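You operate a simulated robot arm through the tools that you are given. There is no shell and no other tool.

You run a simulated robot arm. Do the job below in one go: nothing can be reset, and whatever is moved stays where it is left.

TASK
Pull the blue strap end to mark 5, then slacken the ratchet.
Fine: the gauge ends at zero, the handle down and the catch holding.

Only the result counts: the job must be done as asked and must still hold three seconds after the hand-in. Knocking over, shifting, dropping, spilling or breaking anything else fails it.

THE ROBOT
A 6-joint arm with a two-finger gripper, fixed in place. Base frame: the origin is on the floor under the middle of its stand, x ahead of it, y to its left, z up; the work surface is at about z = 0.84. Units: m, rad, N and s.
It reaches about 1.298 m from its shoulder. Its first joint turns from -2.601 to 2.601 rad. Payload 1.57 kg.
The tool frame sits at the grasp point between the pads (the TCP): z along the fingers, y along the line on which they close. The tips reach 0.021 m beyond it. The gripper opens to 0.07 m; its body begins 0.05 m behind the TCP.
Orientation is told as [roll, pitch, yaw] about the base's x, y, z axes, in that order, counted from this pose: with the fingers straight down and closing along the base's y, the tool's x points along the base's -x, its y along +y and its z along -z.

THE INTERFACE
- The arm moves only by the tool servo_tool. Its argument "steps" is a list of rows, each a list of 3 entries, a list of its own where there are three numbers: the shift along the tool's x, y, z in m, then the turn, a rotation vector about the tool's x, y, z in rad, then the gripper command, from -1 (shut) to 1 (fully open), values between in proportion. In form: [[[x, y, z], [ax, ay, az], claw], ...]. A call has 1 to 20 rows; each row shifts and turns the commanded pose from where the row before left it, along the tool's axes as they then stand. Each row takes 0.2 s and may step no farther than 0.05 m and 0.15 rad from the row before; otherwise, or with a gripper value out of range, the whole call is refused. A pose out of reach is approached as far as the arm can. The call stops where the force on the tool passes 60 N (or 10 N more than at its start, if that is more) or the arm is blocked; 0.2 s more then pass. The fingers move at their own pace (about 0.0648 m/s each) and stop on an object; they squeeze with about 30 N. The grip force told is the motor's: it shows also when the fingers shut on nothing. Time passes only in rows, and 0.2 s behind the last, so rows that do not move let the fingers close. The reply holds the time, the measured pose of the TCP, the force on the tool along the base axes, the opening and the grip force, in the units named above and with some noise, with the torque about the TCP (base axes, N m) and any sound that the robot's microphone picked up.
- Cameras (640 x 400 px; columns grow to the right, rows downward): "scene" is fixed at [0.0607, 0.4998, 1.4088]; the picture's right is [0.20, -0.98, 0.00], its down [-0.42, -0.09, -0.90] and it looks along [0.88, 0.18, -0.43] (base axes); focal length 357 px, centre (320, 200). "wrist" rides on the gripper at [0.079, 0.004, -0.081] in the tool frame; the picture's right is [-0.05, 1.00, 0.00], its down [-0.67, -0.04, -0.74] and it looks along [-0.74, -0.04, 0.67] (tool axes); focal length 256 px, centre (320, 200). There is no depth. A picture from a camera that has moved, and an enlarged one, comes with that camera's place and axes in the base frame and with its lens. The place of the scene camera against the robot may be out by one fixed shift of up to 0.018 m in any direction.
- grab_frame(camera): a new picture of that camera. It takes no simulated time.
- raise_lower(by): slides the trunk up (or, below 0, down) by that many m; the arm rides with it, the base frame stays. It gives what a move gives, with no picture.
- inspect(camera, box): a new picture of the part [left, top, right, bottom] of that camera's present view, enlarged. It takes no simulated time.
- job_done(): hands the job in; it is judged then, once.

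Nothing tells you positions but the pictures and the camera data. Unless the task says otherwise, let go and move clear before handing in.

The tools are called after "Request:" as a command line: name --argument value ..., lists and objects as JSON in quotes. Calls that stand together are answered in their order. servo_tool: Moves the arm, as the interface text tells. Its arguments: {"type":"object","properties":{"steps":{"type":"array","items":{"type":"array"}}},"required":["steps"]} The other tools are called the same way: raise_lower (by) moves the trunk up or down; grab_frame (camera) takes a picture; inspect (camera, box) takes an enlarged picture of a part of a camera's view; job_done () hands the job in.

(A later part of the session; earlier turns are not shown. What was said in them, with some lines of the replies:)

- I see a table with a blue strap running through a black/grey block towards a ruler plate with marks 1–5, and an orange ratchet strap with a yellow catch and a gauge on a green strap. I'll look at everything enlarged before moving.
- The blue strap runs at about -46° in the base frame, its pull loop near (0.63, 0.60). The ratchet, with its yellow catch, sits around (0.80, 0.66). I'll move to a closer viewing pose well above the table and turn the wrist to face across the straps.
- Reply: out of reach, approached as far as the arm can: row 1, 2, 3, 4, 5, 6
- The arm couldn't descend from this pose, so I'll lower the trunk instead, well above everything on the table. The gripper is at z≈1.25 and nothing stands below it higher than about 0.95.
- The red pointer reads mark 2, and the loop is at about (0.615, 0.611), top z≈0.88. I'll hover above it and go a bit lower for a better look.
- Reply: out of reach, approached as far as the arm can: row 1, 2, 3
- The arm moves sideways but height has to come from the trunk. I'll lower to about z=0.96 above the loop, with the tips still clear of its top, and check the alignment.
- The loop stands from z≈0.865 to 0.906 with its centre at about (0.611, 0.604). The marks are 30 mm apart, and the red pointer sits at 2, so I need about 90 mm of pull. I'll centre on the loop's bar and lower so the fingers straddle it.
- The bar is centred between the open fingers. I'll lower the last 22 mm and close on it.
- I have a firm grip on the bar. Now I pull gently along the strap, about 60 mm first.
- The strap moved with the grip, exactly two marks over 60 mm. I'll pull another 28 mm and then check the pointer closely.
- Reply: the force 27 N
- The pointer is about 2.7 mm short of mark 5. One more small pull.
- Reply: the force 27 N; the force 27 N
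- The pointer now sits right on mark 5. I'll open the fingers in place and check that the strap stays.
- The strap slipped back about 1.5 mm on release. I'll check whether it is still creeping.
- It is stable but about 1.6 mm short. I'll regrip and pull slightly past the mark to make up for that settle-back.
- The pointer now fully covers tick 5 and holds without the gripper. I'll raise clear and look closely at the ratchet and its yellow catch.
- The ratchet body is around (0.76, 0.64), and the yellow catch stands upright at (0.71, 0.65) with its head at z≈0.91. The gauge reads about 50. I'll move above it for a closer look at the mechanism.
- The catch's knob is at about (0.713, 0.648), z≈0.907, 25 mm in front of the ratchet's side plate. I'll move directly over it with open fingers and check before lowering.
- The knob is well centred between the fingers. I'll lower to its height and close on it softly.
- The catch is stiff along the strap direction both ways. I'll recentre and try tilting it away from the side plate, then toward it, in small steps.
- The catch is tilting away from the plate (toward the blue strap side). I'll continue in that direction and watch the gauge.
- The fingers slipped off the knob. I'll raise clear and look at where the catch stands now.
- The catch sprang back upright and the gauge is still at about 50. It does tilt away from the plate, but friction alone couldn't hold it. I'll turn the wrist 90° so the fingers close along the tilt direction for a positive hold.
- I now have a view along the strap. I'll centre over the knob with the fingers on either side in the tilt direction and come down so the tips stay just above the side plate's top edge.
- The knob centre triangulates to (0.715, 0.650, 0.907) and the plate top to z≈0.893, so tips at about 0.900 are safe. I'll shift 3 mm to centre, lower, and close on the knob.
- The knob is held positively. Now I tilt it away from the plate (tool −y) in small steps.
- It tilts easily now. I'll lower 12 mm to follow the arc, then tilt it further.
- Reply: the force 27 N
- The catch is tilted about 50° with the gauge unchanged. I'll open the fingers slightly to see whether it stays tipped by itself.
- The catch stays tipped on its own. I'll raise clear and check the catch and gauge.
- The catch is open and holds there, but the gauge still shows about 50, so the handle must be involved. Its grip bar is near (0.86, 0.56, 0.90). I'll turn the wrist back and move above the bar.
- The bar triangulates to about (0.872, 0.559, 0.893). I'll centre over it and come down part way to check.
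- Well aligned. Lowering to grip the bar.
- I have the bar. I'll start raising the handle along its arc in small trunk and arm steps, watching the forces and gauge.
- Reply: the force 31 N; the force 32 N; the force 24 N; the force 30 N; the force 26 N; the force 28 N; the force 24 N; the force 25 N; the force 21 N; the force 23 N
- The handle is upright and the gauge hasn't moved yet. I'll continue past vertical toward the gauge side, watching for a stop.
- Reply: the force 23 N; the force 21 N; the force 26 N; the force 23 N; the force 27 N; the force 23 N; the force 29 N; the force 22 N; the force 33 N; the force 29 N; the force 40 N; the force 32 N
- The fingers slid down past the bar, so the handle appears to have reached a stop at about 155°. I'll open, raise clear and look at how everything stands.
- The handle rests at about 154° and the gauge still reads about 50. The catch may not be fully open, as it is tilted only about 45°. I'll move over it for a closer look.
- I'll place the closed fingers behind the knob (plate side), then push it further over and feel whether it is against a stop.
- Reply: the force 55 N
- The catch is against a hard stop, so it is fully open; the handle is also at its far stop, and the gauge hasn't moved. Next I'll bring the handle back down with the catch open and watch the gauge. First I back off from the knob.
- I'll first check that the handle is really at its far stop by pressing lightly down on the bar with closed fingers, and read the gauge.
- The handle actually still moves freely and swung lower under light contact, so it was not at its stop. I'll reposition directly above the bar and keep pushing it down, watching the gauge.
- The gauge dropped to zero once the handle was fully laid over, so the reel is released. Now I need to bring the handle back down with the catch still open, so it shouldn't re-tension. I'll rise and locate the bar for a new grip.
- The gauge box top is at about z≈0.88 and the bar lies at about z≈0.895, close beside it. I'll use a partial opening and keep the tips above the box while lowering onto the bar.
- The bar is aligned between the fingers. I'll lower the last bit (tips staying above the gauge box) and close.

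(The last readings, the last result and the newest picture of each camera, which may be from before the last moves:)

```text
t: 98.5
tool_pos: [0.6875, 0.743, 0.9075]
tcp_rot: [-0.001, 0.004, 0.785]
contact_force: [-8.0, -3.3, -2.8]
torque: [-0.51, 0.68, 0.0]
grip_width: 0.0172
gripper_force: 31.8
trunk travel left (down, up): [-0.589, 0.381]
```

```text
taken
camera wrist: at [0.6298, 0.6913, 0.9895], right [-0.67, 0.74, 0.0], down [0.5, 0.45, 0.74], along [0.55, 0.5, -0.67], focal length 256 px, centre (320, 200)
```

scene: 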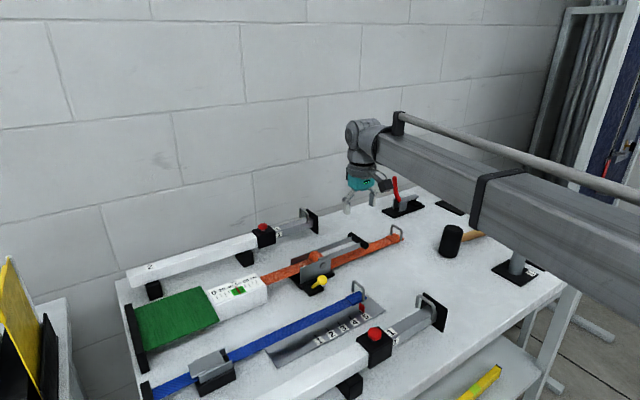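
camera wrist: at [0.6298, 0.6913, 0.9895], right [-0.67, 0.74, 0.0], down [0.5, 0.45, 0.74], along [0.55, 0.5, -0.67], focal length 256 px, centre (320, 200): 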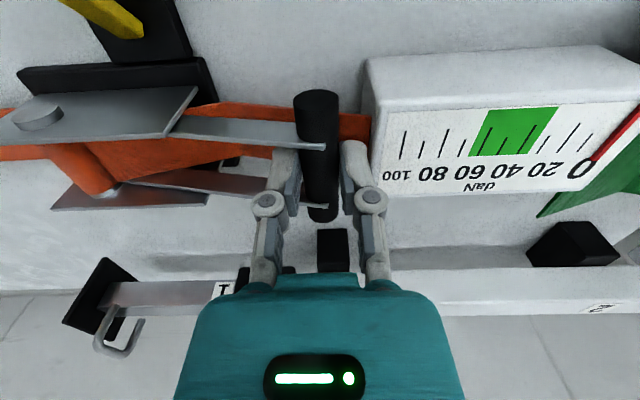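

The bar is gripped. Now I bring the handle back up and over toward its original side in small steps, watching the gauge.

Request:
raise_lower --by 0.02

Request:
servo_tool --steps '[[[0, -0.004, 0], [0, 0, 0], -1], [[0, -0.004, 0], [0, 0, 0], -1]]'

Request:
raise_lower --by 0.02

Request:
servo_tool --steps '[[[0, -0.005, 0], [0, 0, 0], -1], [[0, -0.006, 0], [0, 0, 0], -1]]'

Request:
raise_lower --by 0.02

Request:
servo_tool --steps '[[[0, -0.006, 0], [0, 0, 0], -1], [[0, -0.007, 0], [0, 0, 0], -1]]'

Request:
inspect --camera "scene" --box '[200, 180, 440, 330]'

```text
t: 99.2
tool_pos: [0.6909, 0.7423, 0.9291]
tcp_rot: [-0.005, 0.002, 0.783]
contact_force: [5.1, -20.4, -1.7]
torque: [-0.48, -0.1, -0.03]
grip_width: 0.0175
gripper_force: 31.9
trunk travel left (down, up): [-0.609, 0.361]
```

```text
t: 99.8
tool_pos: [0.6918, 0.7417, 0.9289]
tcp_rot: [0.005, -0.001, 0.787]
contact_force: [-10.8, 5.5, 1.6]
torque: [-0.42, 0.81, -0.01]
grip_width: 0.0177
gripper_force: 31.5
trunk travel left (down, up): [-0.609, 0.361]
```

```text
t: 100.4
tool_pos: [0.6952, 0.7375, 0.9466]
tcp_rot: [-0.003, -0.002, 0.784]
contact_force: [1.8, -4.3, 0.4]
torque: [-0.08, -0.29, 0.02]
grip_width: 0.0176
gripper_force: 31.5
trunk travel left (down, up): [-0.629, 0.341]
```

```text
t: 101.0
tool_pos: [0.6954, 0.737, 0.9478]
tcp_rot: [0.006, 0.0, 0.79]
contact_force: [-21.5, 29.9, 12.7]
torque: [0.26, 0.78, -0.12]
grip_width: 0.0176
gripper_force: 31.5
trunk travel left (down, up): [-0.629, 0.341]
```

```text
t: 101.7
tool_pos: [0.7028, 0.7282, 0.9663]
tcp_rot: [-0.003, 0.0, 0.784]
contact_force: [1.2, 1.3, 2.2]
torque: [-0.07, -0.13, 0.02]
grip_width: 0.0174
gripper_force: 31.3
trunk travel left (down, up): [-0.649, 0.321]
```

```text
t: 102.3
tool_pos: [0.7047, 0.7277, 0.9695]
tcp_rot: [0.005, -0.003, 0.789]
contact_force: [-19.0, 25.6, 17.5]
torque: [0.44, 0.31, -0.16]
grip_width: 0.0176
gripper_force: 31.9
trunk travel left (down, up): [-0.649, 0.321]
```

```text
2.67 times, centred on (320, 255) of scene
camera zoom: at [0.0607, 0.4998, 1.4088], right [0.2, -0.98, 0.0], down [-0.42, -0.09, -0.9], along [0.88, 0.18, -0.43], focal length 952 px, centre (320, 53)
```

zoom: 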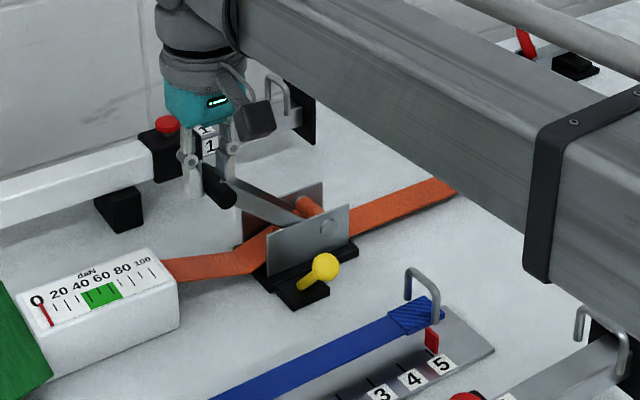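

Gauge stays at zero. Continuing the arc.

Request:
raise_lower --by 0.015

Request:
servo_tool --steps '[[[0, -0.006, 0], [0, 0, 0], -1], [[0, -0.006, 0], [0, 0, 0], -1]]'

Request:
raise_lower --by 0.013

Request:
servo_tool --steps '[[[0, -0.006, 0], [0, 0, 0], -1], [[0, -0.006, 0], [0, 0, 0], -1], [[0, -0.004, 0], [0, 0, 0], -1]]'

Request:
raise_lower --by 0.01

Request:
servo_tool --steps '[[[0, -0.006, 0], [0, 0, 0], -1], [[0, -0.006, 0], [0, 0, 0], -1], [[0, -0.005, 0], [0, 0, 0], -1]]'

Request:
inspect --camera "scene" --box '[200, 180, 440, 330]'

```text
t: 102.9
tool_pos: [0.7127, 0.7197, 0.9817]
tcp_rot: [-0.005, 0.003, 0.782]
contact_force: [0.7, -15.0, -8.7]
torque: [-0.13, -0.21, -0.02]
grip_width: 0.0171
gripper_force: 32.1
trunk travel left (down, up): [-0.664, 0.306]
```

```text
t: 103.5
tool_pos: [0.7159, 0.7185, 0.9838]
tcp_rot: [0.003, -0.002, 0.786]
contact_force: [-16.4, 8.5, 13.5]
torque: [-0.23, 0.59, -0.05]
grip_width: 0.0174
gripper_force: 32.3
trunk travel left (down, up): [-0.664, 0.306]
```

```text
t: 104.1
tool_pos: [0.7226, 0.712, 0.9945]
tcp_rot: [-0.004, 0.001, 0.782]
contact_force: [2.6, -19.7, -17.6]
torque: [-0.31, 0.02, 0.1]
grip_width: 0.0178
gripper_force: 32.1
trunk travel left (down, up): [-0.677, 0.293]
```

```text
t: 104.9
tool_pos: [0.7292, 0.7052, 0.9968]
tcp_rot: [0.001, -0.004, 0.786]
contact_force: [-8.6, 13.4, 18.1]
torque: [0.22, 0.13, -0.03]
grip_width: 0.0172
gripper_force: 31.8
trunk travel left (down, up): [-0.677, 0.293]
```

```text
t: 105.5
tool_pos: [0.733, 0.7019, 1.0037]
tcp_rot: [-0.001, 0.003, 0.782]
contact_force: [3.8, -15.3, -21.0]
torque: [-0.18, 0.0, 0.0]
grip_width: 0.0177
gripper_force: 31.9
trunk travel left (down, up): [-0.687, 0.283]
```

```text
t: 106.3
tool_pos: [0.7408, 0.6934, 1.0067]
tcp_rot: [0.0, -0.003, 0.786]
contact_force: [-3.4, 11.5, 17.8]
torque: [0.17, -0.03, -0.01]
grip_width: 0.0173
gripper_force: 31.7
trunk travel left (down, up): [-0.687, 0.283]
```

```text
2.67 times, centred on (320, 255) of scene
camera zoom: at [0.0607, 0.4998, 1.4088], right [0.2, -0.98, 0.0], down [-0.42, -0.09, -0.9], along [0.88, 0.18, -0.43], focal length 952 px, centre (320, 53)
```

zoom: 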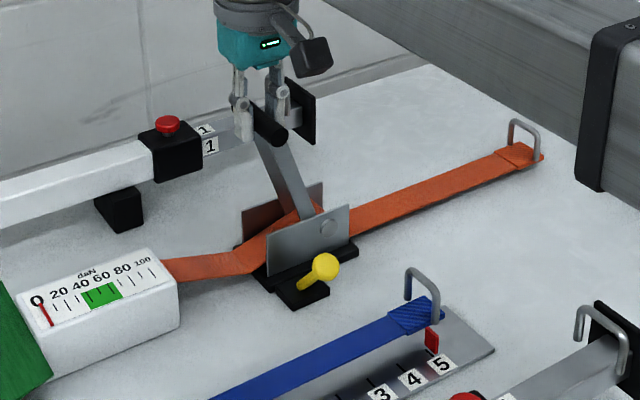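

Request:
raise_lower --by 0.006

Request:
servo_tool --steps '[[[0, -0.006, 0], [0, 0, 0], -1], [[0, -0.006, 0], [0, 0, 0], -1], [[0, -0.006, 0], [0, 0, 0], -1]]'

Request:
raise_lower --by 0.004

Request:
servo_tool --steps '[[[0, -0.006, 0], [0, 0, 0], -1], [[0, -0.006, 0], [0, 0, 0], -1], [[0, -0.006, 0], [0, 0, 0], -1], [[0, -0.006, 0], [0, 0, 0], -1]]'

Request:
servo_tool --steps '[[[0, -0.006, 0], [0, 0, 0], -1], [[0, -0.006, 0], [0, 0, 0], -1], [[0, -0.006, 0], [0, 0, 0], -1]]'

Request:
inspect --camera "scene" --box '[200, 180, 440, 330]'

```text
t: 106.9
tool_pos: [0.745, 0.6895, 1.0088]
tcp_rot: [-0.001, 0.004, 0.784]
contact_force: [0.5, -13.1, -21.2]
torque: [-0.13, 0.0, 0.07]
grip_width: 0.0172
gripper_force: 32.6
trunk travel left (down, up): [-0.693, 0.277]
```

```text
t: 107.7
tool_pos: [0.755, 0.6791, 1.014]
tcp_rot: [0.001, -0.003, 0.784]
contact_force: [-1.3, 8.3, 16.4]
torque: [0.13, -0.05, 0.02]
grip_width: 0.0177
gripper_force: 31.5
trunk travel left (down, up): [-0.693, 0.277]
```

```text
t: 108.2
tool_pos: [0.7567, 0.677, 1.0143]
tcp_rot: [-0.002, 0.002, 0.782]
contact_force: [-0.2, -6.0, -13.6]
torque: [0.22, -0.34, 0.02]
grip_width: 0.0169
gripper_force: 32.1
trunk travel left (down, up): [-0.697, 0.273]
```

```text
t: 109.2
tool_pos: [0.7716, 0.6626, 1.0168]
tcp_rot: [0.0, -0.002, 0.786]
contact_force: [4.4, 8.2, 16.2]
torque: [0.11, -0.13, -0.02]
grip_width: 0.0172
gripper_force: 32.2
trunk travel left (down, up): [-0.697, 0.273]
```

```text
t: 110.0
tool_pos: [0.7856, 0.648, 1.016]
tcp_rot: [0.002, 0.001, 0.785]
contact_force: [-0.6, 0.8, -0.4]
torque: [0.42, -0.24, 0.0]
grip_width: 0.0168
gripper_force: 31.8
trunk travel left (down, up): [-0.697, 0.273]
```

```text
2.67 times, centred on (320, 255) of scene
camera zoom: at [0.0607, 0.4998, 1.4088], right [0.2, -0.98, 0.0], down [-0.42, -0.09, -0.9], along [0.88, 0.18, -0.43], focal length 952 px, centre (320, 53)
```

zoom: 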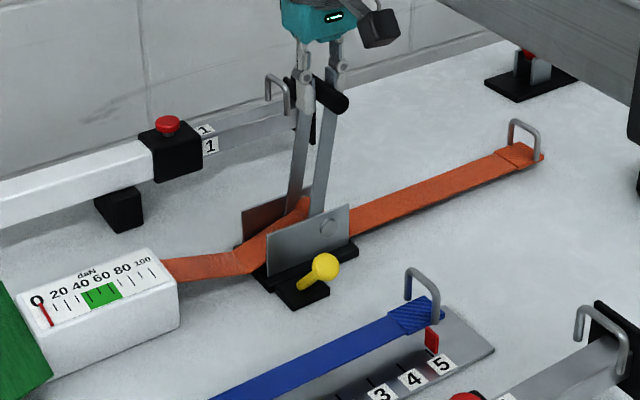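

The handle is back at vertical with the gauge still at zero. Continuing down to its original side.

Request:
servo_tool --steps '[[[0, -0.006, 0], [0, 0, 0], -1], [[0, -0.006, 0], [0, 0, 0], -1], [[0, -0.006, 0], [0, 0, 0], -1], [[0, -0.004, 0], [0, 0, 0], -1]]'

Request:
raise_lower --by -0.004

Request:
servo_tool --steps '[[[0, -0.006, 0], [0, 0, 0], -1], [[0, -0.006, 0], [0, 0, 0], -1], [[0, -0.006, 0], [0, 0, 0], -1]]'

Request:
raise_lower --by -0.007

Request:
servo_tool --steps '[[[0, -0.006, 0], [0, 0, 0], -1], [[0, -0.006, 0], [0, 0, 0], -1], [[0, -0.005, 0], [0, 0, 0], -1]]'

Request:
raise_lower --by -0.01

Request:
inspect --camera "scene" --box '[200, 180, 440, 330]'

```text
t: 111.0
tool_pos: [0.8011, 0.6349, 1.0156]
tcp_rot: [0.0, 0.0, 0.786]
contact_force: [-12.0, -6.4, -17.1]
torque: [-0.13, 0.16, 0.01]
grip_width: 0.017
gripper_force: 31.7
trunk travel left (down, up): [-0.697, 0.273]
```

```text
t: 111.5
tool_pos: [0.8027, 0.6319, 1.0129]
tcp_rot: [-0.002, -0.004, 0.783]
contact_force: [6.0, -3.2, 18.1]
torque: [0.03, -0.08, 0.07]
grip_width: 0.0171
gripper_force: 31.3
trunk travel left (down, up): [-0.693, 0.277]
```

```text
t: 112.3
tool_pos: [0.8132, 0.6222, 1.0086]
tcp_rot: [0.002, 0.003, 0.784]
contact_force: [-12.7, 0.0, -21.1]
torque: [-0.08, 0.15, 0.03]
grip_width: 0.0174
gripper_force: 32.0
trunk travel left (down, up): [-0.693, 0.277]
```

```text
t: 112.9
tool_pos: [0.8157, 0.6199, 1.0057]
tcp_rot: [-0.002, -0.003, 0.784]
contact_force: [9.9, -4.1, 17.6]
torque: [0.01, -0.09, 0.03]
grip_width: 0.0169
gripper_force: 31.1
trunk travel left (down, up): [-0.686, 0.284]
```

```text
t: 113.7
tool_pos: [0.8261, 0.6107, 1.0029]
tcp_rot: [0.001, 0.005, 0.785]
contact_force: [-14.1, 2.6, -20.7]
torque: [-0.05, 0.09, 0.04]
grip_width: 0.0175
gripper_force: 31.4
trunk travel left (down, up): [-0.686, 0.284]
```

```text
t: 114.3
tool_pos: [0.8261, 0.6077, 0.9959]
tcp_rot: [-0.003, -0.004, 0.784]
contact_force: [12.8, -5.8, 17.6]
torque: [-0.07, -0.11, 0.04]
grip_width: 0.017
gripper_force: 32.3
trunk travel left (down, up): [-0.676, 0.294]
```

```text
2.67 times, centred on (320, 255) of scene
camera zoom: at [0.0607, 0.4998, 1.4088], right [0.2, -0.98, 0.0], down [-0.42, -0.09, -0.9], along [0.88, 0.18, -0.43], focal length 952 px, centre (320, 53)
```

zoom: 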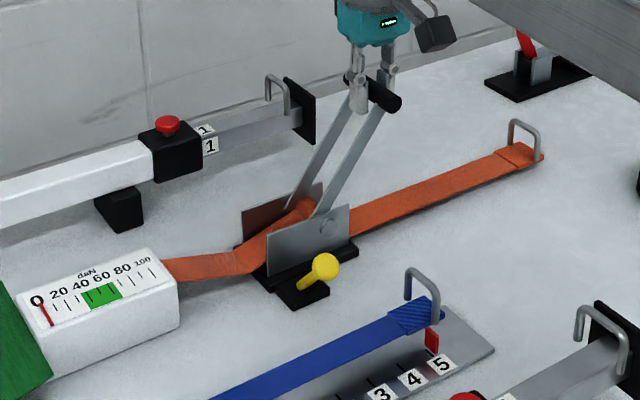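

Request:
servo_tool --steps '[[[0, -0.006, 0], [0, 0, 0], -1], [[0, -0.006, 0], [0, 0, 0], -1], [[0, -0.005, 0], [0, 0, 0], -1]]'

Request:
raise_lower --by -0.014

Request:
servo_tool --steps '[[[0, -0.005, 0], [0, 0, 0], -1], [[0, -0.005, 0], [0, 0, 0], -1], [[0, -0.004, 0], [0, 0, 0], -1]]'

Request:
raise_lower --by -0.016

Request:
servo_tool --steps '[[[0, -0.005, 0], [0, 0, 0], -1], [[0, -0.005, 0], [0, 0, 0], -1]]'

Request:
raise_lower --by -0.018

Request:
inspect --camera "scene" --box '[200, 180, 440, 330]'

```text
t: 115.1
tool_pos: [0.8362, 0.5991, 0.9918]
tcp_rot: [0.001, 0.003, 0.786]
contact_force: [-16.2, 7.2, -21.3]
torque: [-0.02, 0.09, -0.04]
grip_width: 0.0174
gripper_force: 32.2
trunk travel left (down, up): [-0.676, 0.294]
```

```text
t: 115.7
tool_pos: [0.8391, 0.5955, 0.9814]
tcp_rot: [-0.002, -0.003, 0.784]
contact_force: [17.0, -8.7, 17.5]
torque: [0.0, -0.1, 0.17]
grip_width: 0.0172
gripper_force: 32.7
trunk travel left (down, up): [-0.662, 0.308]
```

```text
t: 116.5
tool_pos: [0.8439, 0.5908, 0.9787]
tcp_rot: [0.003, 0.005, 0.786]
contact_force: [-18.4, 10.1, -22.1]
torque: [-0.06, 0.07, -0.02]
grip_width: 0.017
gripper_force: 31.9
trunk travel left (down, up): [-0.662, 0.308]
```

```text
t: 117.1
tool_pos: [0.8516, 0.5821, 0.9658]
tcp_rot: [-0.004, -0.001, 0.782]
contact_force: [28.3, -13.0, 29.5]
torque: [-0.49, 0.46, 0.13]
grip_width: 0.0169
gripper_force: 32.0
trunk travel left (down, up): [-0.646, 0.324]
```

```text
t: 117.7
tool_pos: [0.8505, 0.5832, 0.9646]
tcp_rot: [0.005, 0.0, 0.786]
contact_force: [-12.2, -0.8, -6.2]
torque: [0.56, -0.45, -0.01]
grip_width: 0.0167
gripper_force: 32.2
trunk travel left (down, up): [-0.646, 0.324]
```

```text
t: 118.4
tool_pos: [0.8584, 0.574, 0.948]
tcp_rot: [-0.005, -0.001, 0.782]
contact_force: [23.2, -25.7, 18.0]
torque: [-0.2, 0.12, 0.04]
grip_width: 0.0168
gripper_force: 32.0
trunk travel left (down, up): [-0.628, 0.342]
```

```text
2.67 times, centred on (320, 255) of scene
camera zoom: at [0.0607, 0.4998, 1.4088], right [0.2, -0.98, 0.0], down [-0.42, -0.09, -0.9], along [0.88, 0.18, -0.43], focal length 952 px, centre (320, 53)
```

zoom: 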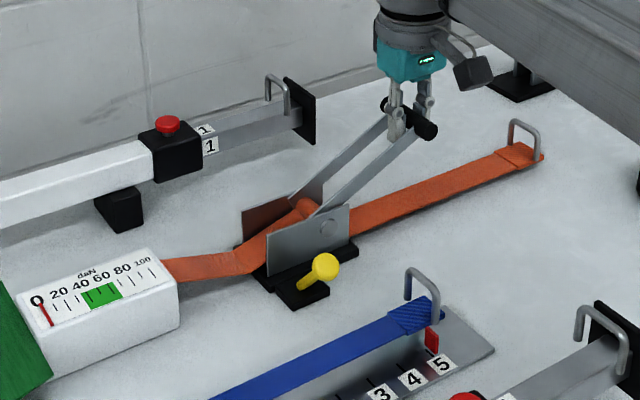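

Request:
servo_tool --steps '[[[0, -0.006, 0], [0, 0, 0], -1], [[0, -0.005, 0], [0, 0, 0], -1]]'

Request:
raise_lower --by -0.016

Request:
servo_tool --steps '[[[0, -0.005, 0], [0, 0, 0], -1], [[0, -0.003, 0], [0, 0, 0], -1]]'

Request:
raise_lower --by -0.016

Request:
servo_tool --steps '[[[0, -0.003, 0], [0, 0, 0], -1]]'

Request:
grab_frame --camera "wrist"

Request:
inspect --camera "scene" --box '[200, 180, 440, 330]'

```text
t: 119.0
tool_pos: [0.8587, 0.5752, 0.9465]
tcp_rot: [0.003, 0.0, 0.786]
contact_force: [-5.8, -0.7, -0.8]
torque: [0.65, -0.57, -0.06]
grip_width: 0.0165
gripper_force: 31.5
trunk travel left (down, up): [-0.628, 0.342]
```

```text
t: 119.6
tool_pos: [0.8644, 0.5688, 0.9312]
tcp_rot: [-0.002, 0.0, 0.785]
contact_force: [14.6, -14.6, 4.8]
torque: [-0.4, 0.25, 0.02]
grip_width: 0.0166
gripper_force: 32.1
trunk travel left (down, up): [-0.612, 0.358]
```

```text
t: 120.2
tool_pos: [0.8644, 0.5687, 0.9298]
tcp_rot: [0.005, -0.002, 0.788]
contact_force: [-8.6, 5.9, -3.1]
torque: [0.42, -0.26, -0.04]
grip_width: 0.0166
gripper_force: 32.5
trunk travel left (down, up): [-0.612, 0.358]
```

```text
t: 120.8
tool_pos: [0.8684, 0.5645, 0.9133]
tcp_rot: [-0.001, 0.001, 0.784]
contact_force: [5.6, -4.6, -2.4]
torque: [0.08, -0.29, 0.03]
grip_width: 0.0164
gripper_force: 32.1
trunk travel left (down, up): [-0.596, 0.374]
```

```text
t: 121.2
tool_pos: [0.8688, 0.5643, 0.9147]
tcp_rot: [0.001, -0.001, 0.786]
contact_force: [-3.3, -0.7, -3.1]
torque: [0.28, -0.46, -0.09]
grip_width: 0.0165
gripper_force: 32.0
trunk travel left (down, up): [-0.596, 0.374]
```

```text
taken
camera wrist: at [0.811, 0.5112, 0.9963], right [-0.67, 0.74, 0.0], down [0.5, 0.45, 0.74], along [0.55, 0.5, -0.67], focal length 256 px, centre (320, 200)
```

wrist: 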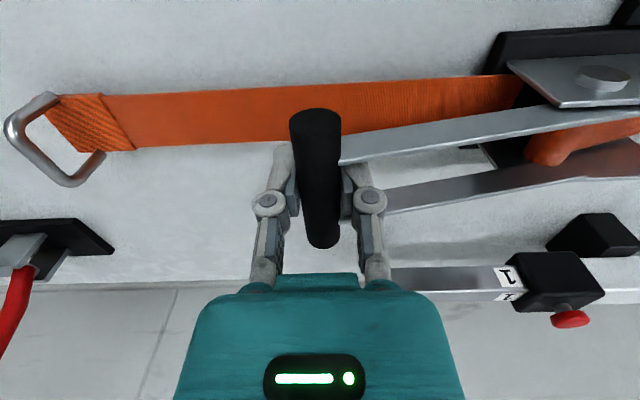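

```text
2.67 times, centred on (320, 255) of scene
camera zoom: at [0.0607, 0.4998, 1.4088], right [0.2, -0.98, 0.0], down [-0.42, -0.09, -0.9], along [0.88, 0.18, -0.43], focal length 952 px, centre (320, 53)
```

zoom: 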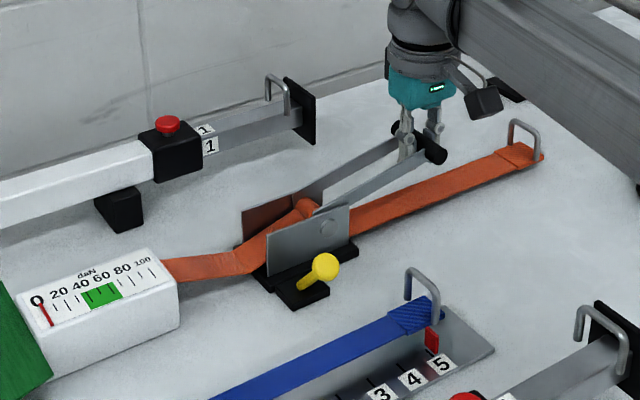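

Request:
raise_lower --by -0.008

Request:
raise_lower --by -0.006

Request:
raise_lower --by -0.005

Request:
grab_frame --camera "wrist"

Request:
inspect --camera "scene" --box '[200, 180, 440, 330]'

```text
t: 121.8
tool_pos: [0.8698, 0.5636, 0.9062]
tcp_rot: [0.0, -0.001, 0.786]
contact_force: [2.4, -3.3, -2.7]
torque: [0.0, -0.19, -0.03]
grip_width: 0.0167
gripper_force: 32.2
trunk travel left (down, up): [-0.588, 0.382]
```

```text
t: 122.3
tool_pos: [0.8712, 0.5628, 0.8997]
tcp_rot: [-0.003, 0.0, 0.785]
contact_force: [8.7, -8.1, -1.3]
torque: [0.01, -0.16, -0.02]
grip_width: 0.0163
gripper_force: 31.8
trunk travel left (down, up): [-0.582, 0.388]
```

```text
t: 122.9
tool_pos: [0.8721, 0.5623, 0.8949]
tcp_rot: [0.0, 0.001, 0.784]
contact_force: [15.1, -12.8, -0.4]
torque: [0.07, -0.1, 0.01]
grip_width: 0.0163
gripper_force: 32.4
trunk travel left (down, up): [-0.577, 0.393]
```

```text
taken
camera wrist: at [0.8136, 0.5086, 0.9768], right [-0.67, 0.74, 0.0], down [0.5, 0.45, 0.74], along [0.56, 0.5, -0.67], focal length 256 px, centre (320, 200)
```

wrist: 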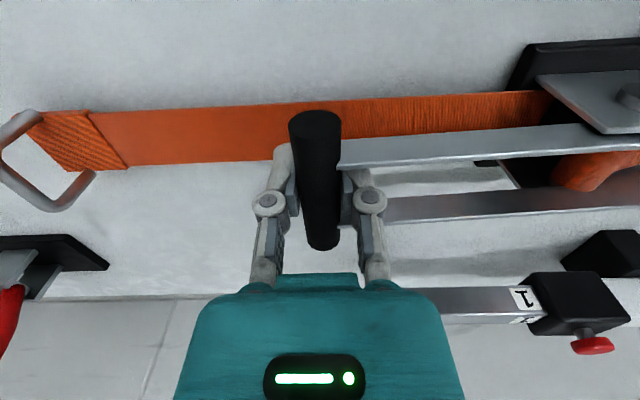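

```text
2.67 times, centred on (320, 255) of scene
camera zoom: at [0.0607, 0.4998, 1.4088], right [0.2, -0.98, 0.0], down [-0.42, -0.09, -0.9], along [0.88, 0.18, -0.43], focal length 952 px, centre (320, 53)
```

zoom: 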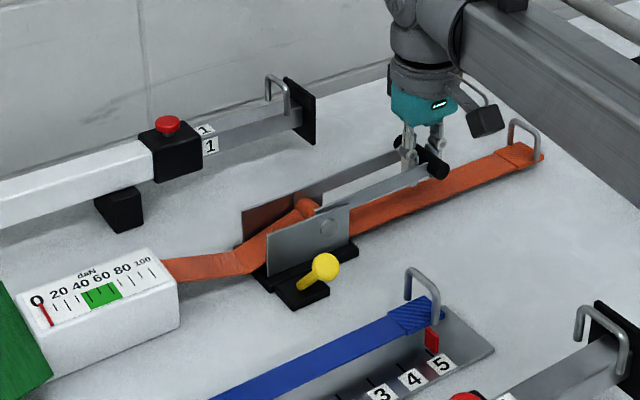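

The handle is nearly down. I'll lower slightly more, open the fingers, and see whether it settles to its original rest.

Request:
raise_lower --by -0.004

Request:
servo_tool --steps '[[[0, 0, 0], [0, 0, 0], -0.2], [[0, 0, 0], [0, 0, 0], 0.6], [[0, 0, 0], [0, 0, 0], 1], [[0, 0, 0], [0, 0, 0], 1]]'

Request:
raise_lower --by 0.1

Request:
grab_frame --camera "wrist"

Request:
inspect --camera "scene" --box '[240, 210, 420, 322]'

```text
t: 123.4
tool_pos: [0.8725, 0.5609, 0.8916]
tcp_rot: [-0.002, 0.001, 0.783]
contact_force: [19.5, -15.9, 2.0]
torque: [0.32, -0.14, 0.01]
grip_width: 0.0165
gripper_force: 32.1
trunk travel left (down, up): [-0.573, 0.397]
```

```text
t: 124.4
tool_pos: [0.8686, 0.564, 0.8915]
tcp_rot: [0.001, 0.0, 0.786]
contact_force: [-0.6, 0.0, 0.3]
torque: [0.0, 0.02, 0.02]
grip_width: 0.0699
gripper_force: 0.0
trunk travel left (down, up): [-0.573, 0.397]
```

```text
t: 125.8
tool_pos: [0.8712, 0.5637, 0.9914]
tcp_rot: [0.0, 0.0, 0.785]
contact_force: [0.5, 0.0, 0.5]
torque: [0.02, 0.0, 0.0]
grip_width: 0.07
gripper_force: 0.0
trunk travel left (down, up): [-0.673, 0.297]
```

```text
taken
camera wrist: at [0.8118, 0.5104, 1.0733], right [-0.67, 0.74, 0.0], down [0.5, 0.45, 0.74], along [0.55, 0.5, -0.67], focal length 256 px, centre (320, 200)
```

wrist: 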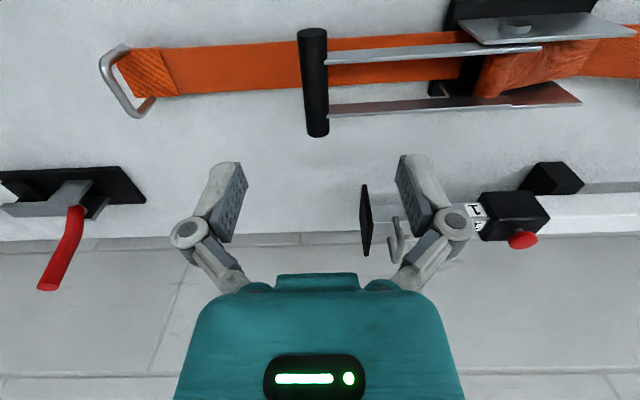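

```text
3.56 times, centred on (330, 266) of scene
camera zoom: at [0.0607, 0.4998, 1.4088], right [0.2, -0.98, 0.0], down [-0.42, -0.09, -0.9], along [0.88, 0.18, -0.43], focal length 1270 px, centre (284, -35)
```

zoom: 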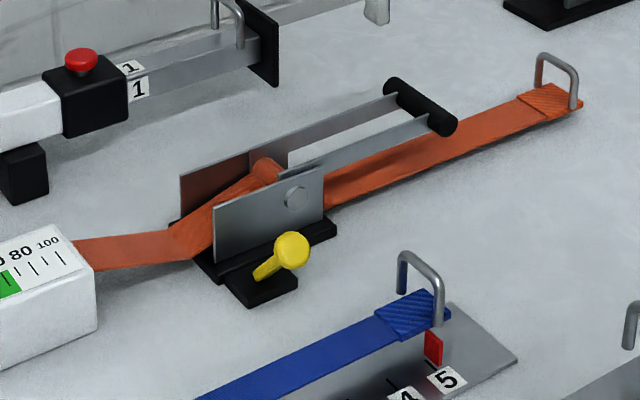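

The handle looks back at its original rest. I'll press lightly on the bar with closed fingers to make sure it is fully down.

Request:
servo_tool --steps '[[[0, 0, 0], [0, 0, 0], -1], [[0, 0, 0], [0, 0, 0], -1], [[0, 0, 0], [0, 0, 0], -1]]'

Request:
raise_lower --by -0.066

Request:
raise_lower --by -0.004

Request:
raise_lower --by -0.003

Request:
grab_frame --camera "wrist"

```text
t: 126.5
tool_pos: [0.8687, 0.5636, 0.9921]
tcp_rot: [0.0, 0.0, 0.787]
contact_force: [-0.7, 0.0, -0.1]
torque: [-0.03, -0.01, -0.01]
grip_width: 0.0
gripper_force: 24.2
trunk travel left (down, up): [-0.673, 0.297]
```

```text
t: 127.6
tool_pos: [0.8694, 0.5642, 0.9248]
tcp_rot: [-0.001, 0.001, 0.783]
contact_force: [-0.9, -0.9, 0.0]
torque: [0.03, 0.06, -0.03]
grip_width: 0.0
gripper_force: 27.9
trunk travel left (down, up): [-0.607, 0.363]
```

```text
t: 128.1
tool_pos: [0.8697, 0.5646, 0.9227]
tcp_rot: [0.0, -0.001, 0.786]
contact_force: [2.0, 2.4, 10.9]
torque: [-0.07, -0.03, -0.03]
grip_width: 0.0
gripper_force: 28.5
trunk travel left (down, up): [-0.603, 0.367]
```

```text
t: 128.7
tool_pos: [0.8689, 0.5631, 0.921]
tcp_rot: [0.0, -0.005, 0.785]
contact_force: [13.4, 8.8, 39.0]
torque: [-0.12, -0.11, 0.09]
grip_width: 0.0001
gripper_force: 28.5
trunk travel left (down, up): [-0.6, 0.37]
```

```text
taken
camera wrist: at [0.8107, 0.5098, 1.0033], right [-0.67, 0.74, 0.0], down [0.49, 0.44, 0.75], along [0.56, 0.5, -0.66], focal length 256 px, centre (320, 200)
```

wrist: 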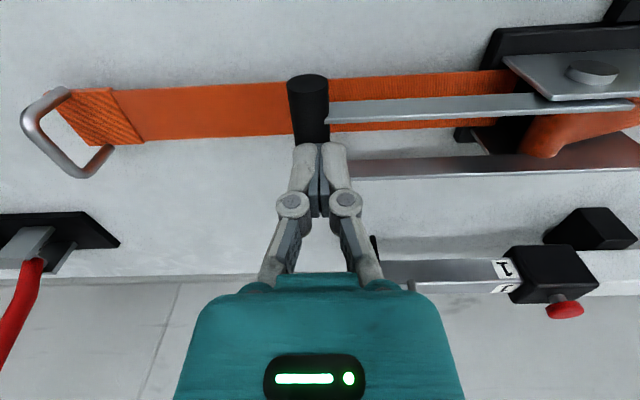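

The handle is firmly on its down stop. Now I'll raise, move to the blue-strap side of the catch and look before pushing it back upright.

Request:
raise_lower --by 0.09

Request:
servo_tool --steps '[[[0.02406, 0.03414, 0], [0, 0, 0], -1], [[0.02406, 0.03414, 0], [0, 0, 0], -1], [[0.02406, 0.03414, 0], [0, 0, 0], -1], [[0.02406, 0.03414, 0], [0, 0, 0], -1], [[0.02406, 0.03414, 0], [0, 0, 0], -1], [[0, 0, 0], [0, 0, 0], -1]]'

Request:
raise_lower --by -0.07

Request:
grab_frame --camera "wrist"

Request:
inspect --camera "scene" --box '[240, 210, 420, 322]'

```text
t: 129.9
tool_pos: [0.8706, 0.5639, 1.009]
tcp_rot: [0.0, 0.0, 0.787]
contact_force: [-0.1, -0.5, 0.2]
torque: [0.03, 0.02, 0.0]
grip_width: 0.0001
gripper_force: 28.3
trunk travel left (down, up): [-0.69, 0.28]
```

```text
t: 131.3
tool_pos: [0.6632, 0.5984, 1.0089]
tcp_rot: [0.001, -0.001, 0.785]
contact_force: [-0.2, -1.0, 0.7]
torque: [0.01, -0.05, 0.0]
grip_width: 0.0
gripper_force: 28.6
trunk travel left (down, up): [-0.69, 0.28]
```

```text
t: 132.4
tool_pos: [0.6623, 0.5986, 0.9382]
tcp_rot: [0.001, 0.001, 0.785]
contact_force: [-0.1, -0.5, 0.3]
torque: [0.03, -0.02, 0.01]
grip_width: 0.0001
gripper_force: 28.7
trunk travel left (down, up): [-0.62, 0.35]
```

```text
taken
camera wrist: at [0.604, 0.5446, 1.0206], right [-0.67, 0.74, 0.0], down [0.5, 0.45, 0.74], along [0.55, 0.5, -0.67], focal length 256 px, centre (320, 200)
```

wrist: 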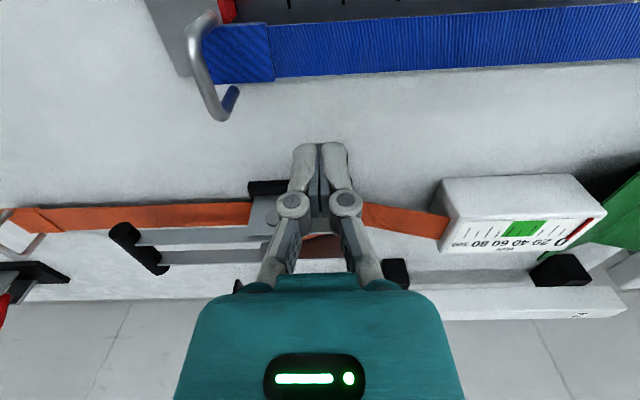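

```text
3.56 times, centred on (330, 266) of scene
camera zoom: at [0.0607, 0.4998, 1.4088], right [0.2, -0.98, 0.0], down [-0.42, -0.09, -0.9], along [0.88, 0.18, -0.43], focal length 1270 px, centre (284, -35)
```

zoom: 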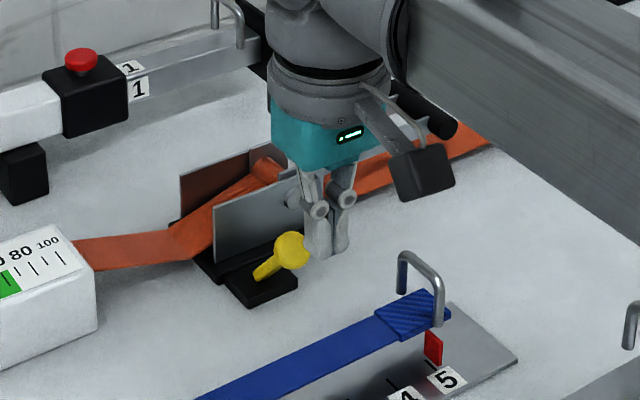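

The fingers are on the blue-strap side of the knob with clearance to the blue strap. I'll lower to knob height and push it back toward the plate in small steps.

Request:
raise_lower --by -0.04

Request:
servo_tool --steps '[[[-0.005, 0, 0], [0, 0, 0], -1], [[-0.005, 0, 0], [0, 0, 0], -1], [[-0.005, 0, 0], [0, 0, 0], -1], [[-0.005, 0, 0], [0, 0, 0], -1]]'

Request:
servo_tool --steps '[[[-0.004, 0, 0], [0, 0, 0], -1], [[-0.004, 0, 0], [0, 0, 0], -1], [[-0.004, 0, 0], [0, 0, 0], -1]]'

Request:
grab_frame --camera "wrist"

Request:
inspect --camera "scene" --box '[260, 220, 380, 300]'

```text
t: 133.2
tool_pos: [0.6623, 0.5976, 0.8979]
tcp_rot: [0.0, 0.0, 0.785]
contact_force: [0.1, -0.8, 0.8]
torque: [-0.02, 0.01, -0.03]
grip_width: 0.0
gripper_force: 29.0
trunk travel left (down, up): [-0.58, 0.39]
```

```text
t: 134.2
tool_pos: [0.6752, 0.6125, 0.8984]
tcp_rot: [-0.001, 0.0, 0.785]
contact_force: [-3.4, -1.3, 1.6]
torque: [-0.02, 0.02, -0.02]
grip_width: 0.0061
gripper_force: 28.5
trunk travel left (down, up): [-0.58, 0.39]
```

```text
t: 135.0
tool_pos: [0.6841, 0.6207, 0.8984]
tcp_rot: [0.0, -0.001, 0.786]
contact_force: [-0.3, -0.1, -0.8]
torque: [0.01, 0.02, 0.03]
grip_width: 0.0
gripper_force: 28.8
trunk travel left (down, up): [-0.58, 0.39]
```

```text
taken
camera wrist: at [0.6267, 0.5668, 0.9804], right [-0.67, 0.74, 0.0], down [0.5, 0.45, 0.75], along [0.55, 0.5, -0.67], focal length 256 px, centre (320, 200)
```

wrist: 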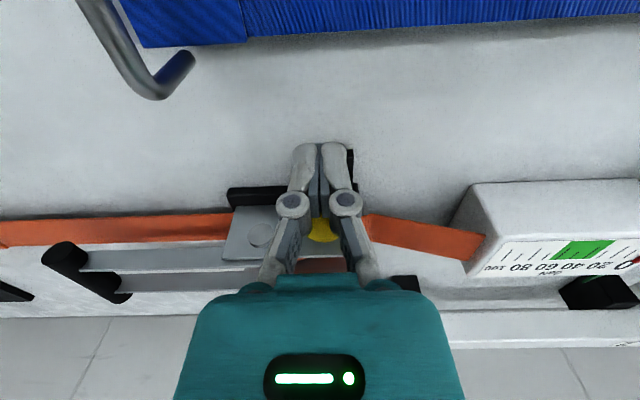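

```text
5.00 times, centred on (320, 260) of scene
camera zoom: at [0.0607, 0.4998, 1.4088], right [0.2, -0.98, 0.0], down [-0.42, -0.09, -0.9], along [0.88, 0.18, -0.43], focal length 1785 px, centre (320, -100)
```

zoom: 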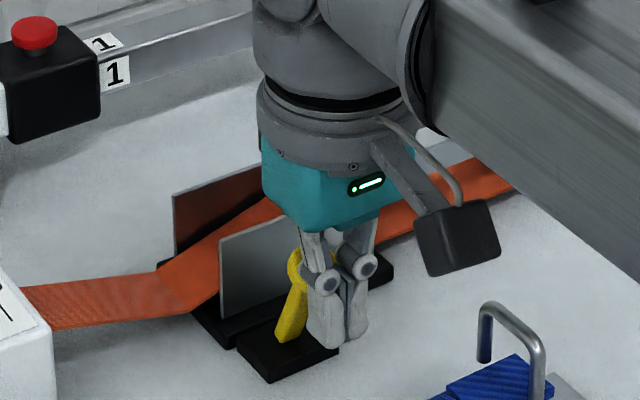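

Request:
servo_tool --steps '[[[-0.004, 0, 0], [0, 0, 0], -1], [[-0.004, 0, 0], [0, 0, 0], -1], [[-0.004, 0, 0], [0, 0, 0], -1]]'

Request:
servo_tool --steps '[[[-0.003, 0, 0], [0, 0, 0], -1], [[-0.003, 0, 0], [0, 0, 0], -1], [[-0.003, 0, 0], [0, 0, 0], -1]]'

Request:
inspect --camera "scene" --box '[260, 220, 380, 300]'

```text
t: 135.8
tool_pos: [0.6936, 0.6289, 0.898]
tcp_rot: [-0.001, -0.002, 0.786]
contact_force: [-0.2, 0.9, -0.3]
torque: [0.01, -0.01, 0.04]
grip_width: 0.0
gripper_force: 28.7
trunk travel left (down, up): [-0.58, 0.39]
```

```text
t: 136.6
tool_pos: [0.701, 0.6362, 0.8982]
tcp_rot: [0.0, -0.001, 0.785]
contact_force: [-0.6, -0.3, 0.0]
torque: [-0.02, 0.01, -0.03]
grip_width: 0.0001
gripper_force: 28.1
trunk travel left (down, up): [-0.58, 0.39]
```

```text
5.00 times, centred on (320, 260) of scene
camera zoom: at [0.0607, 0.4998, 1.4088], right [0.2, -0.98, 0.0], down [-0.42, -0.09, -0.9], along [0.88, 0.18, -0.43], focal length 1785 px, centre (320, -100)
```

zoom: 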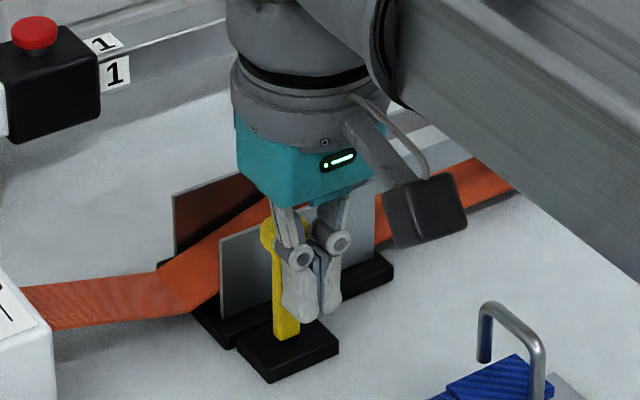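

Request:
servo_tool --steps '[[[-0.002, 0, 0], [0, 0, 0], -1], [[-0.002, 0, 0], [0, 0, 0], -1], [[-0.002, 0, 0], [0, 0, 0], -1]]'

Request:
servo_tool --steps '[[[-0.002, 0, 0], [0, 0, 0], -1], [[-0.002, 0, 0], [0, 0, 0], -1]]'

Request:
grab_frame --camera "wrist"

Request:
inspect --camera "scene" --box '[260, 220, 380, 300]'

```text
t: 137.4
tool_pos: [0.7027, 0.6362, 0.9002]
tcp_rot: [0.0, 0.002, 0.781]
contact_force: [-17.2, -20.9, -9.3]
torque: [0.11, -0.09, 0.01]
grip_width: 0.0058
gripper_force: 28.5
trunk travel left (down, up): [-0.58, 0.39]
```

```text
t: 138.0
tool_pos: [0.7026, 0.6388, 0.9008]
tcp_rot: [0.001, 0.01, 0.781]
contact_force: [-32.6, -41.9, -18.9]
torque: [0.19, -0.19, 0.02]
grip_width: 0.0063
gripper_force: 28.7
trunk travel left (down, up): [-0.58, 0.39]
```

```text
taken
camera wrist: at [0.6452, 0.585, 0.9833], right [-0.67, 0.74, 0.0], down [0.5, 0.45, 0.74], along [0.55, 0.49, -0.67], focal length 256 px, centre (320, 200)
```

wrist: 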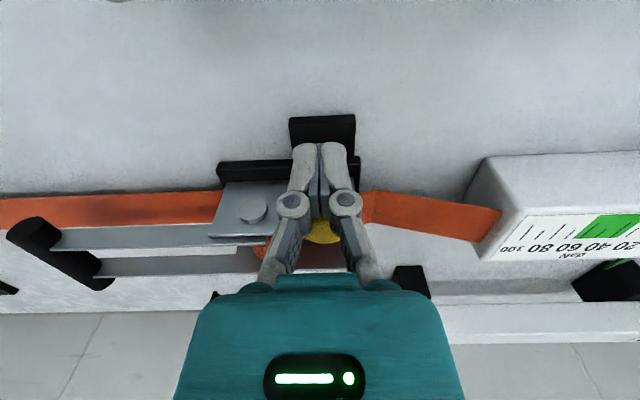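

```text
5.00 times, centred on (320, 260) of scene
camera zoom: at [0.0607, 0.4998, 1.4088], right [0.2, -0.98, 0.0], down [-0.42, -0.09, -0.9], along [0.88, 0.18, -0.43], focal length 1785 px, centre (320, -100)
```

zoom: 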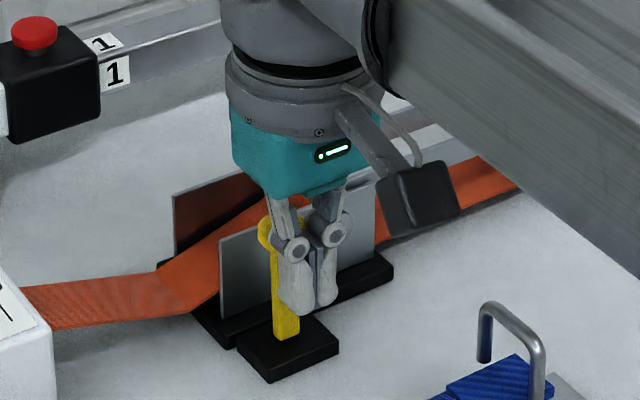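

The catch is now firmly at its upright stop. I'll back off, raise, and check that catch, handle, gauge and blue strap are all as they should be.

Request:
servo_tool --steps '[[[0.005, 0, 0], [0, 0, 0], -1], [[0.006, 0, 0], [0, 0, 0], -1], [[0.008, 0, 0], [0, 0, 0], -1], [[0.006, 0, 0], [0, 0, 0], -1]]'

Request:
raise_lower --by 0.15

Request:
grab_frame --camera "wrist"

Request:
inspect --camera "scene" --box '[240, 210, 420, 322]'

Request:
inspect --camera "scene" --box '[200, 260, 300, 330]'

Request:
grab_frame --camera "scene"

```text
t: 139.0
tool_pos: [0.6893, 0.6261, 0.8982]
tcp_rot: [-0.001, -0.002, 0.785]
contact_force: [0.4, -0.4, -0.2]
torque: [0.03, -0.02, -0.03]
grip_width: 0.0
gripper_force: 27.9
trunk travel left (down, up): [-0.58, 0.39]
```

```text
t: 140.8
tool_pos: [0.6906, 0.6264, 1.0487]
tcp_rot: [-0.001, -0.001, 0.784]
contact_force: [-0.4, -0.4, -0.3]
torque: [0.0, -0.02, -0.03]
grip_width: 0.0001
gripper_force: 29.0
trunk travel left (down, up): [-0.73, 0.24]
```

```text
taken
camera wrist: at [0.6312, 0.5723, 1.1304], right [-0.67, 0.74, 0.0], down [0.5, 0.45, 0.74], along [0.55, 0.5, -0.67], focal length 256 px, centre (320, 200)
```

wrist: 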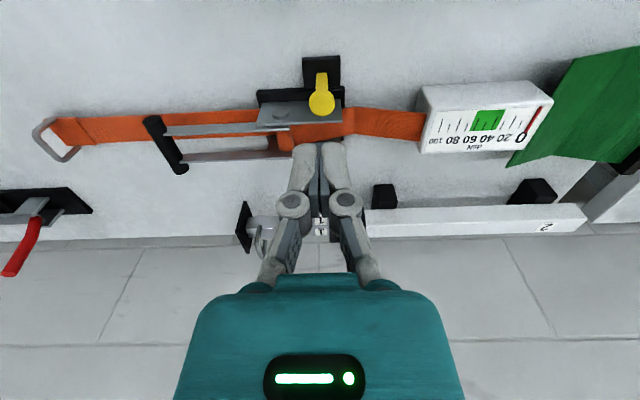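

```text
3.56 times, centred on (330, 266) of scene
camera zoom: at [0.0607, 0.4998, 1.4088], right [0.2, -0.98, 0.0], down [-0.42, -0.09, -0.9], along [0.88, 0.18, -0.43], focal length 1270 px, centre (284, -35)
```

zoom: 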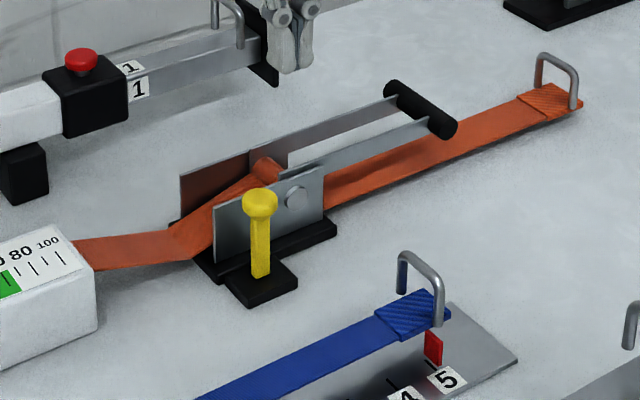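

```text
5.71 times, centred on (250, 295) of scene
camera zoom: at [0.0607, 0.4998, 1.4088], right [0.2, -0.98, 0.0], down [-0.42, -0.09, -0.9], along [0.88, 0.18, -0.43], focal length 2040 px, centre (720, -343)
```

zoom: 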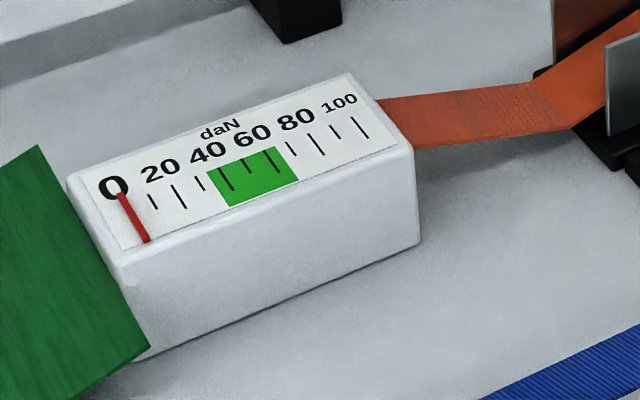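

```text
taken
```

scene: 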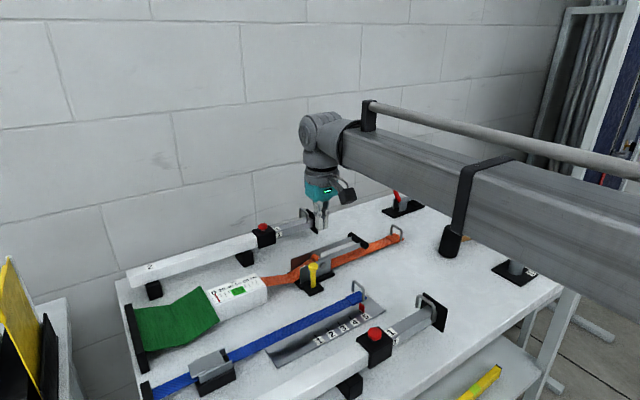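

All matches: catch upright, handle down, gauge at zero. I'll re-verify the blue pointer at mark 5 from close above, staying well clear.

Request:
servo_tool --steps '[[[0.024, -0.0174, 0], [0, 0, 0], -1], [[0.024, -0.0174, 0], [0, 0, 0], -1], [[0.0234, -0.0174, 0], [0, 0, 0], -1], [[0, 0, 0], [0, 0, 0], 1], [[0, 0, 0], [0, 0, 0], 1]]'

Request:
raise_lower --by -0.09

Request:
inspect --camera "wrist" --box '[240, 0, 400, 110]'

Request:
grab_frame --camera "wrist"

```text
t: 142.0
tool_pos: [0.6768, 0.5379, 1.0485]
tcp_rot: [0.001, 0.0, 0.786]
contact_force: [-0.2, 0.6, 0.1]
torque: [0.07, -0.01, 0.0]
grip_width: 0.0646
gripper_force: 0.1
trunk travel left (down, up): [-0.73, 0.24]
```

```text
t: 143.2
tool_pos: [0.6758, 0.5399, 0.9577]
tcp_rot: [0.002, 0.0, 0.785]
contact_force: [-0.8, -0.5, 1.3]
torque: [-0.01, 0.0, 0.01]
grip_width: 0.0699
gripper_force: 0.1
trunk travel left (down, up): [-0.64, 0.33]
```

```text
3.64 times, centred on (320, 55) of wrist
camera zoom: at [0.618, 0.4851, 1.0406], right [-0.67, 0.74, 0.0], down [0.5, 0.45, 0.74], along [0.55, 0.5, -0.67], focal length 931 px, centre (320, 727)
```

zoom: 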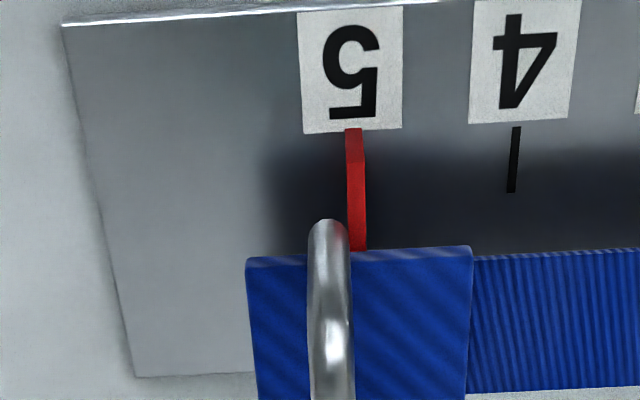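

```text
taken
camera wrist: at [0.618, 0.4851, 1.0406], right [-0.67, 0.74, 0.0], down [0.5, 0.45, 0.74], along [0.55, 0.5, -0.67], focal length 256 px, centre (320, 200)
```

wrist: 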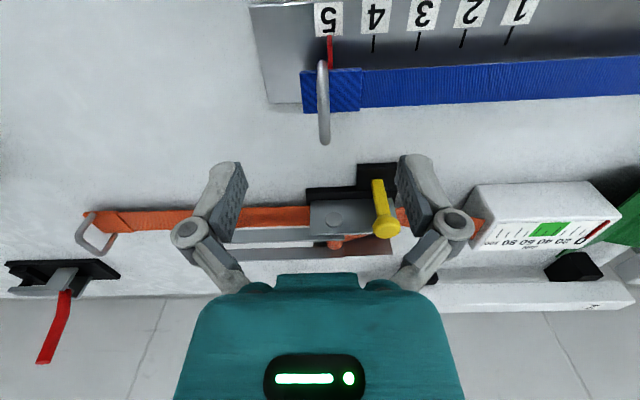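

The blue pointer still covers tick 5, the gauge is at zero, the handle is down and the catch is upright. I'll raise the arm well clear and take a last look.

Request:
raise_lower --by 0.25

Request:
grab_frame --camera "scene"

Request:
inspect --camera "scene" --box '[180, 210, 420, 360]'

```text
t: 145.8
tool_pos: [0.676, 0.5386, 1.2085]
tcp_rot: [0.0, 0.001, 0.786]
contact_force: [0.5, 0.0, -1.5]
torque: [0.0, 0.0, -0.01]
grip_width: 0.0701
gripper_force: 0.0
trunk travel left (down, up): [-0.89, 0.08]
```

```text
taken
```

scene: 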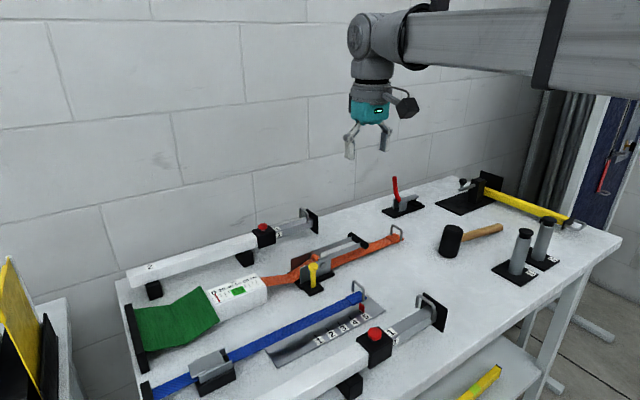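

```text
2.67 times, centred on (300, 285) of scene
camera zoom: at [0.0607, 0.4998, 1.4088], right [0.2, -0.98, 0.0], down [-0.42, -0.09, -0.9], along [0.88, 0.18, -0.43], focal length 952 px, centre (373, -27)
```

zoom: 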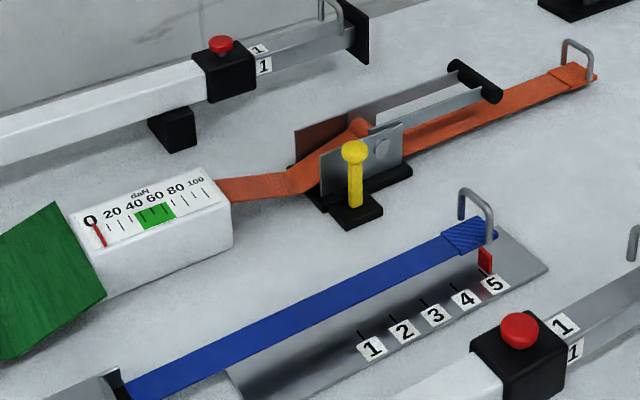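

Everything is in place: the blue pointer is at 5, the gauge is at zero, the handle is down, the catch is upright and holding, and nothing else was disturbed. The arm is well clear, so I'm handing in.

Request:
job_done

```text
The job is handed in.
```

The job is handed in. At my last look, every condition you asked for was met:

- **Blue strap:** the pointer covers the tick at mark 5. The strap settled back about 1.5 mm when I first let go, so I pulled it slightly past the mark to compensate. It held there through the rest of the job.
- **Gauge:** it reads zero. Tension only released once the catch was tipped open and the handle was laid fully over to the gauge side.
- **Handle:** it is back on its original side, and pressing on it showed it firmly on its down stop.
- **Catch:** it is upright against its stop and stayed there when I backed away.

In the final pictures nothing else on the table looks moved. The gripper is open and well clear. I handed in without seeing the result of the three-second check.
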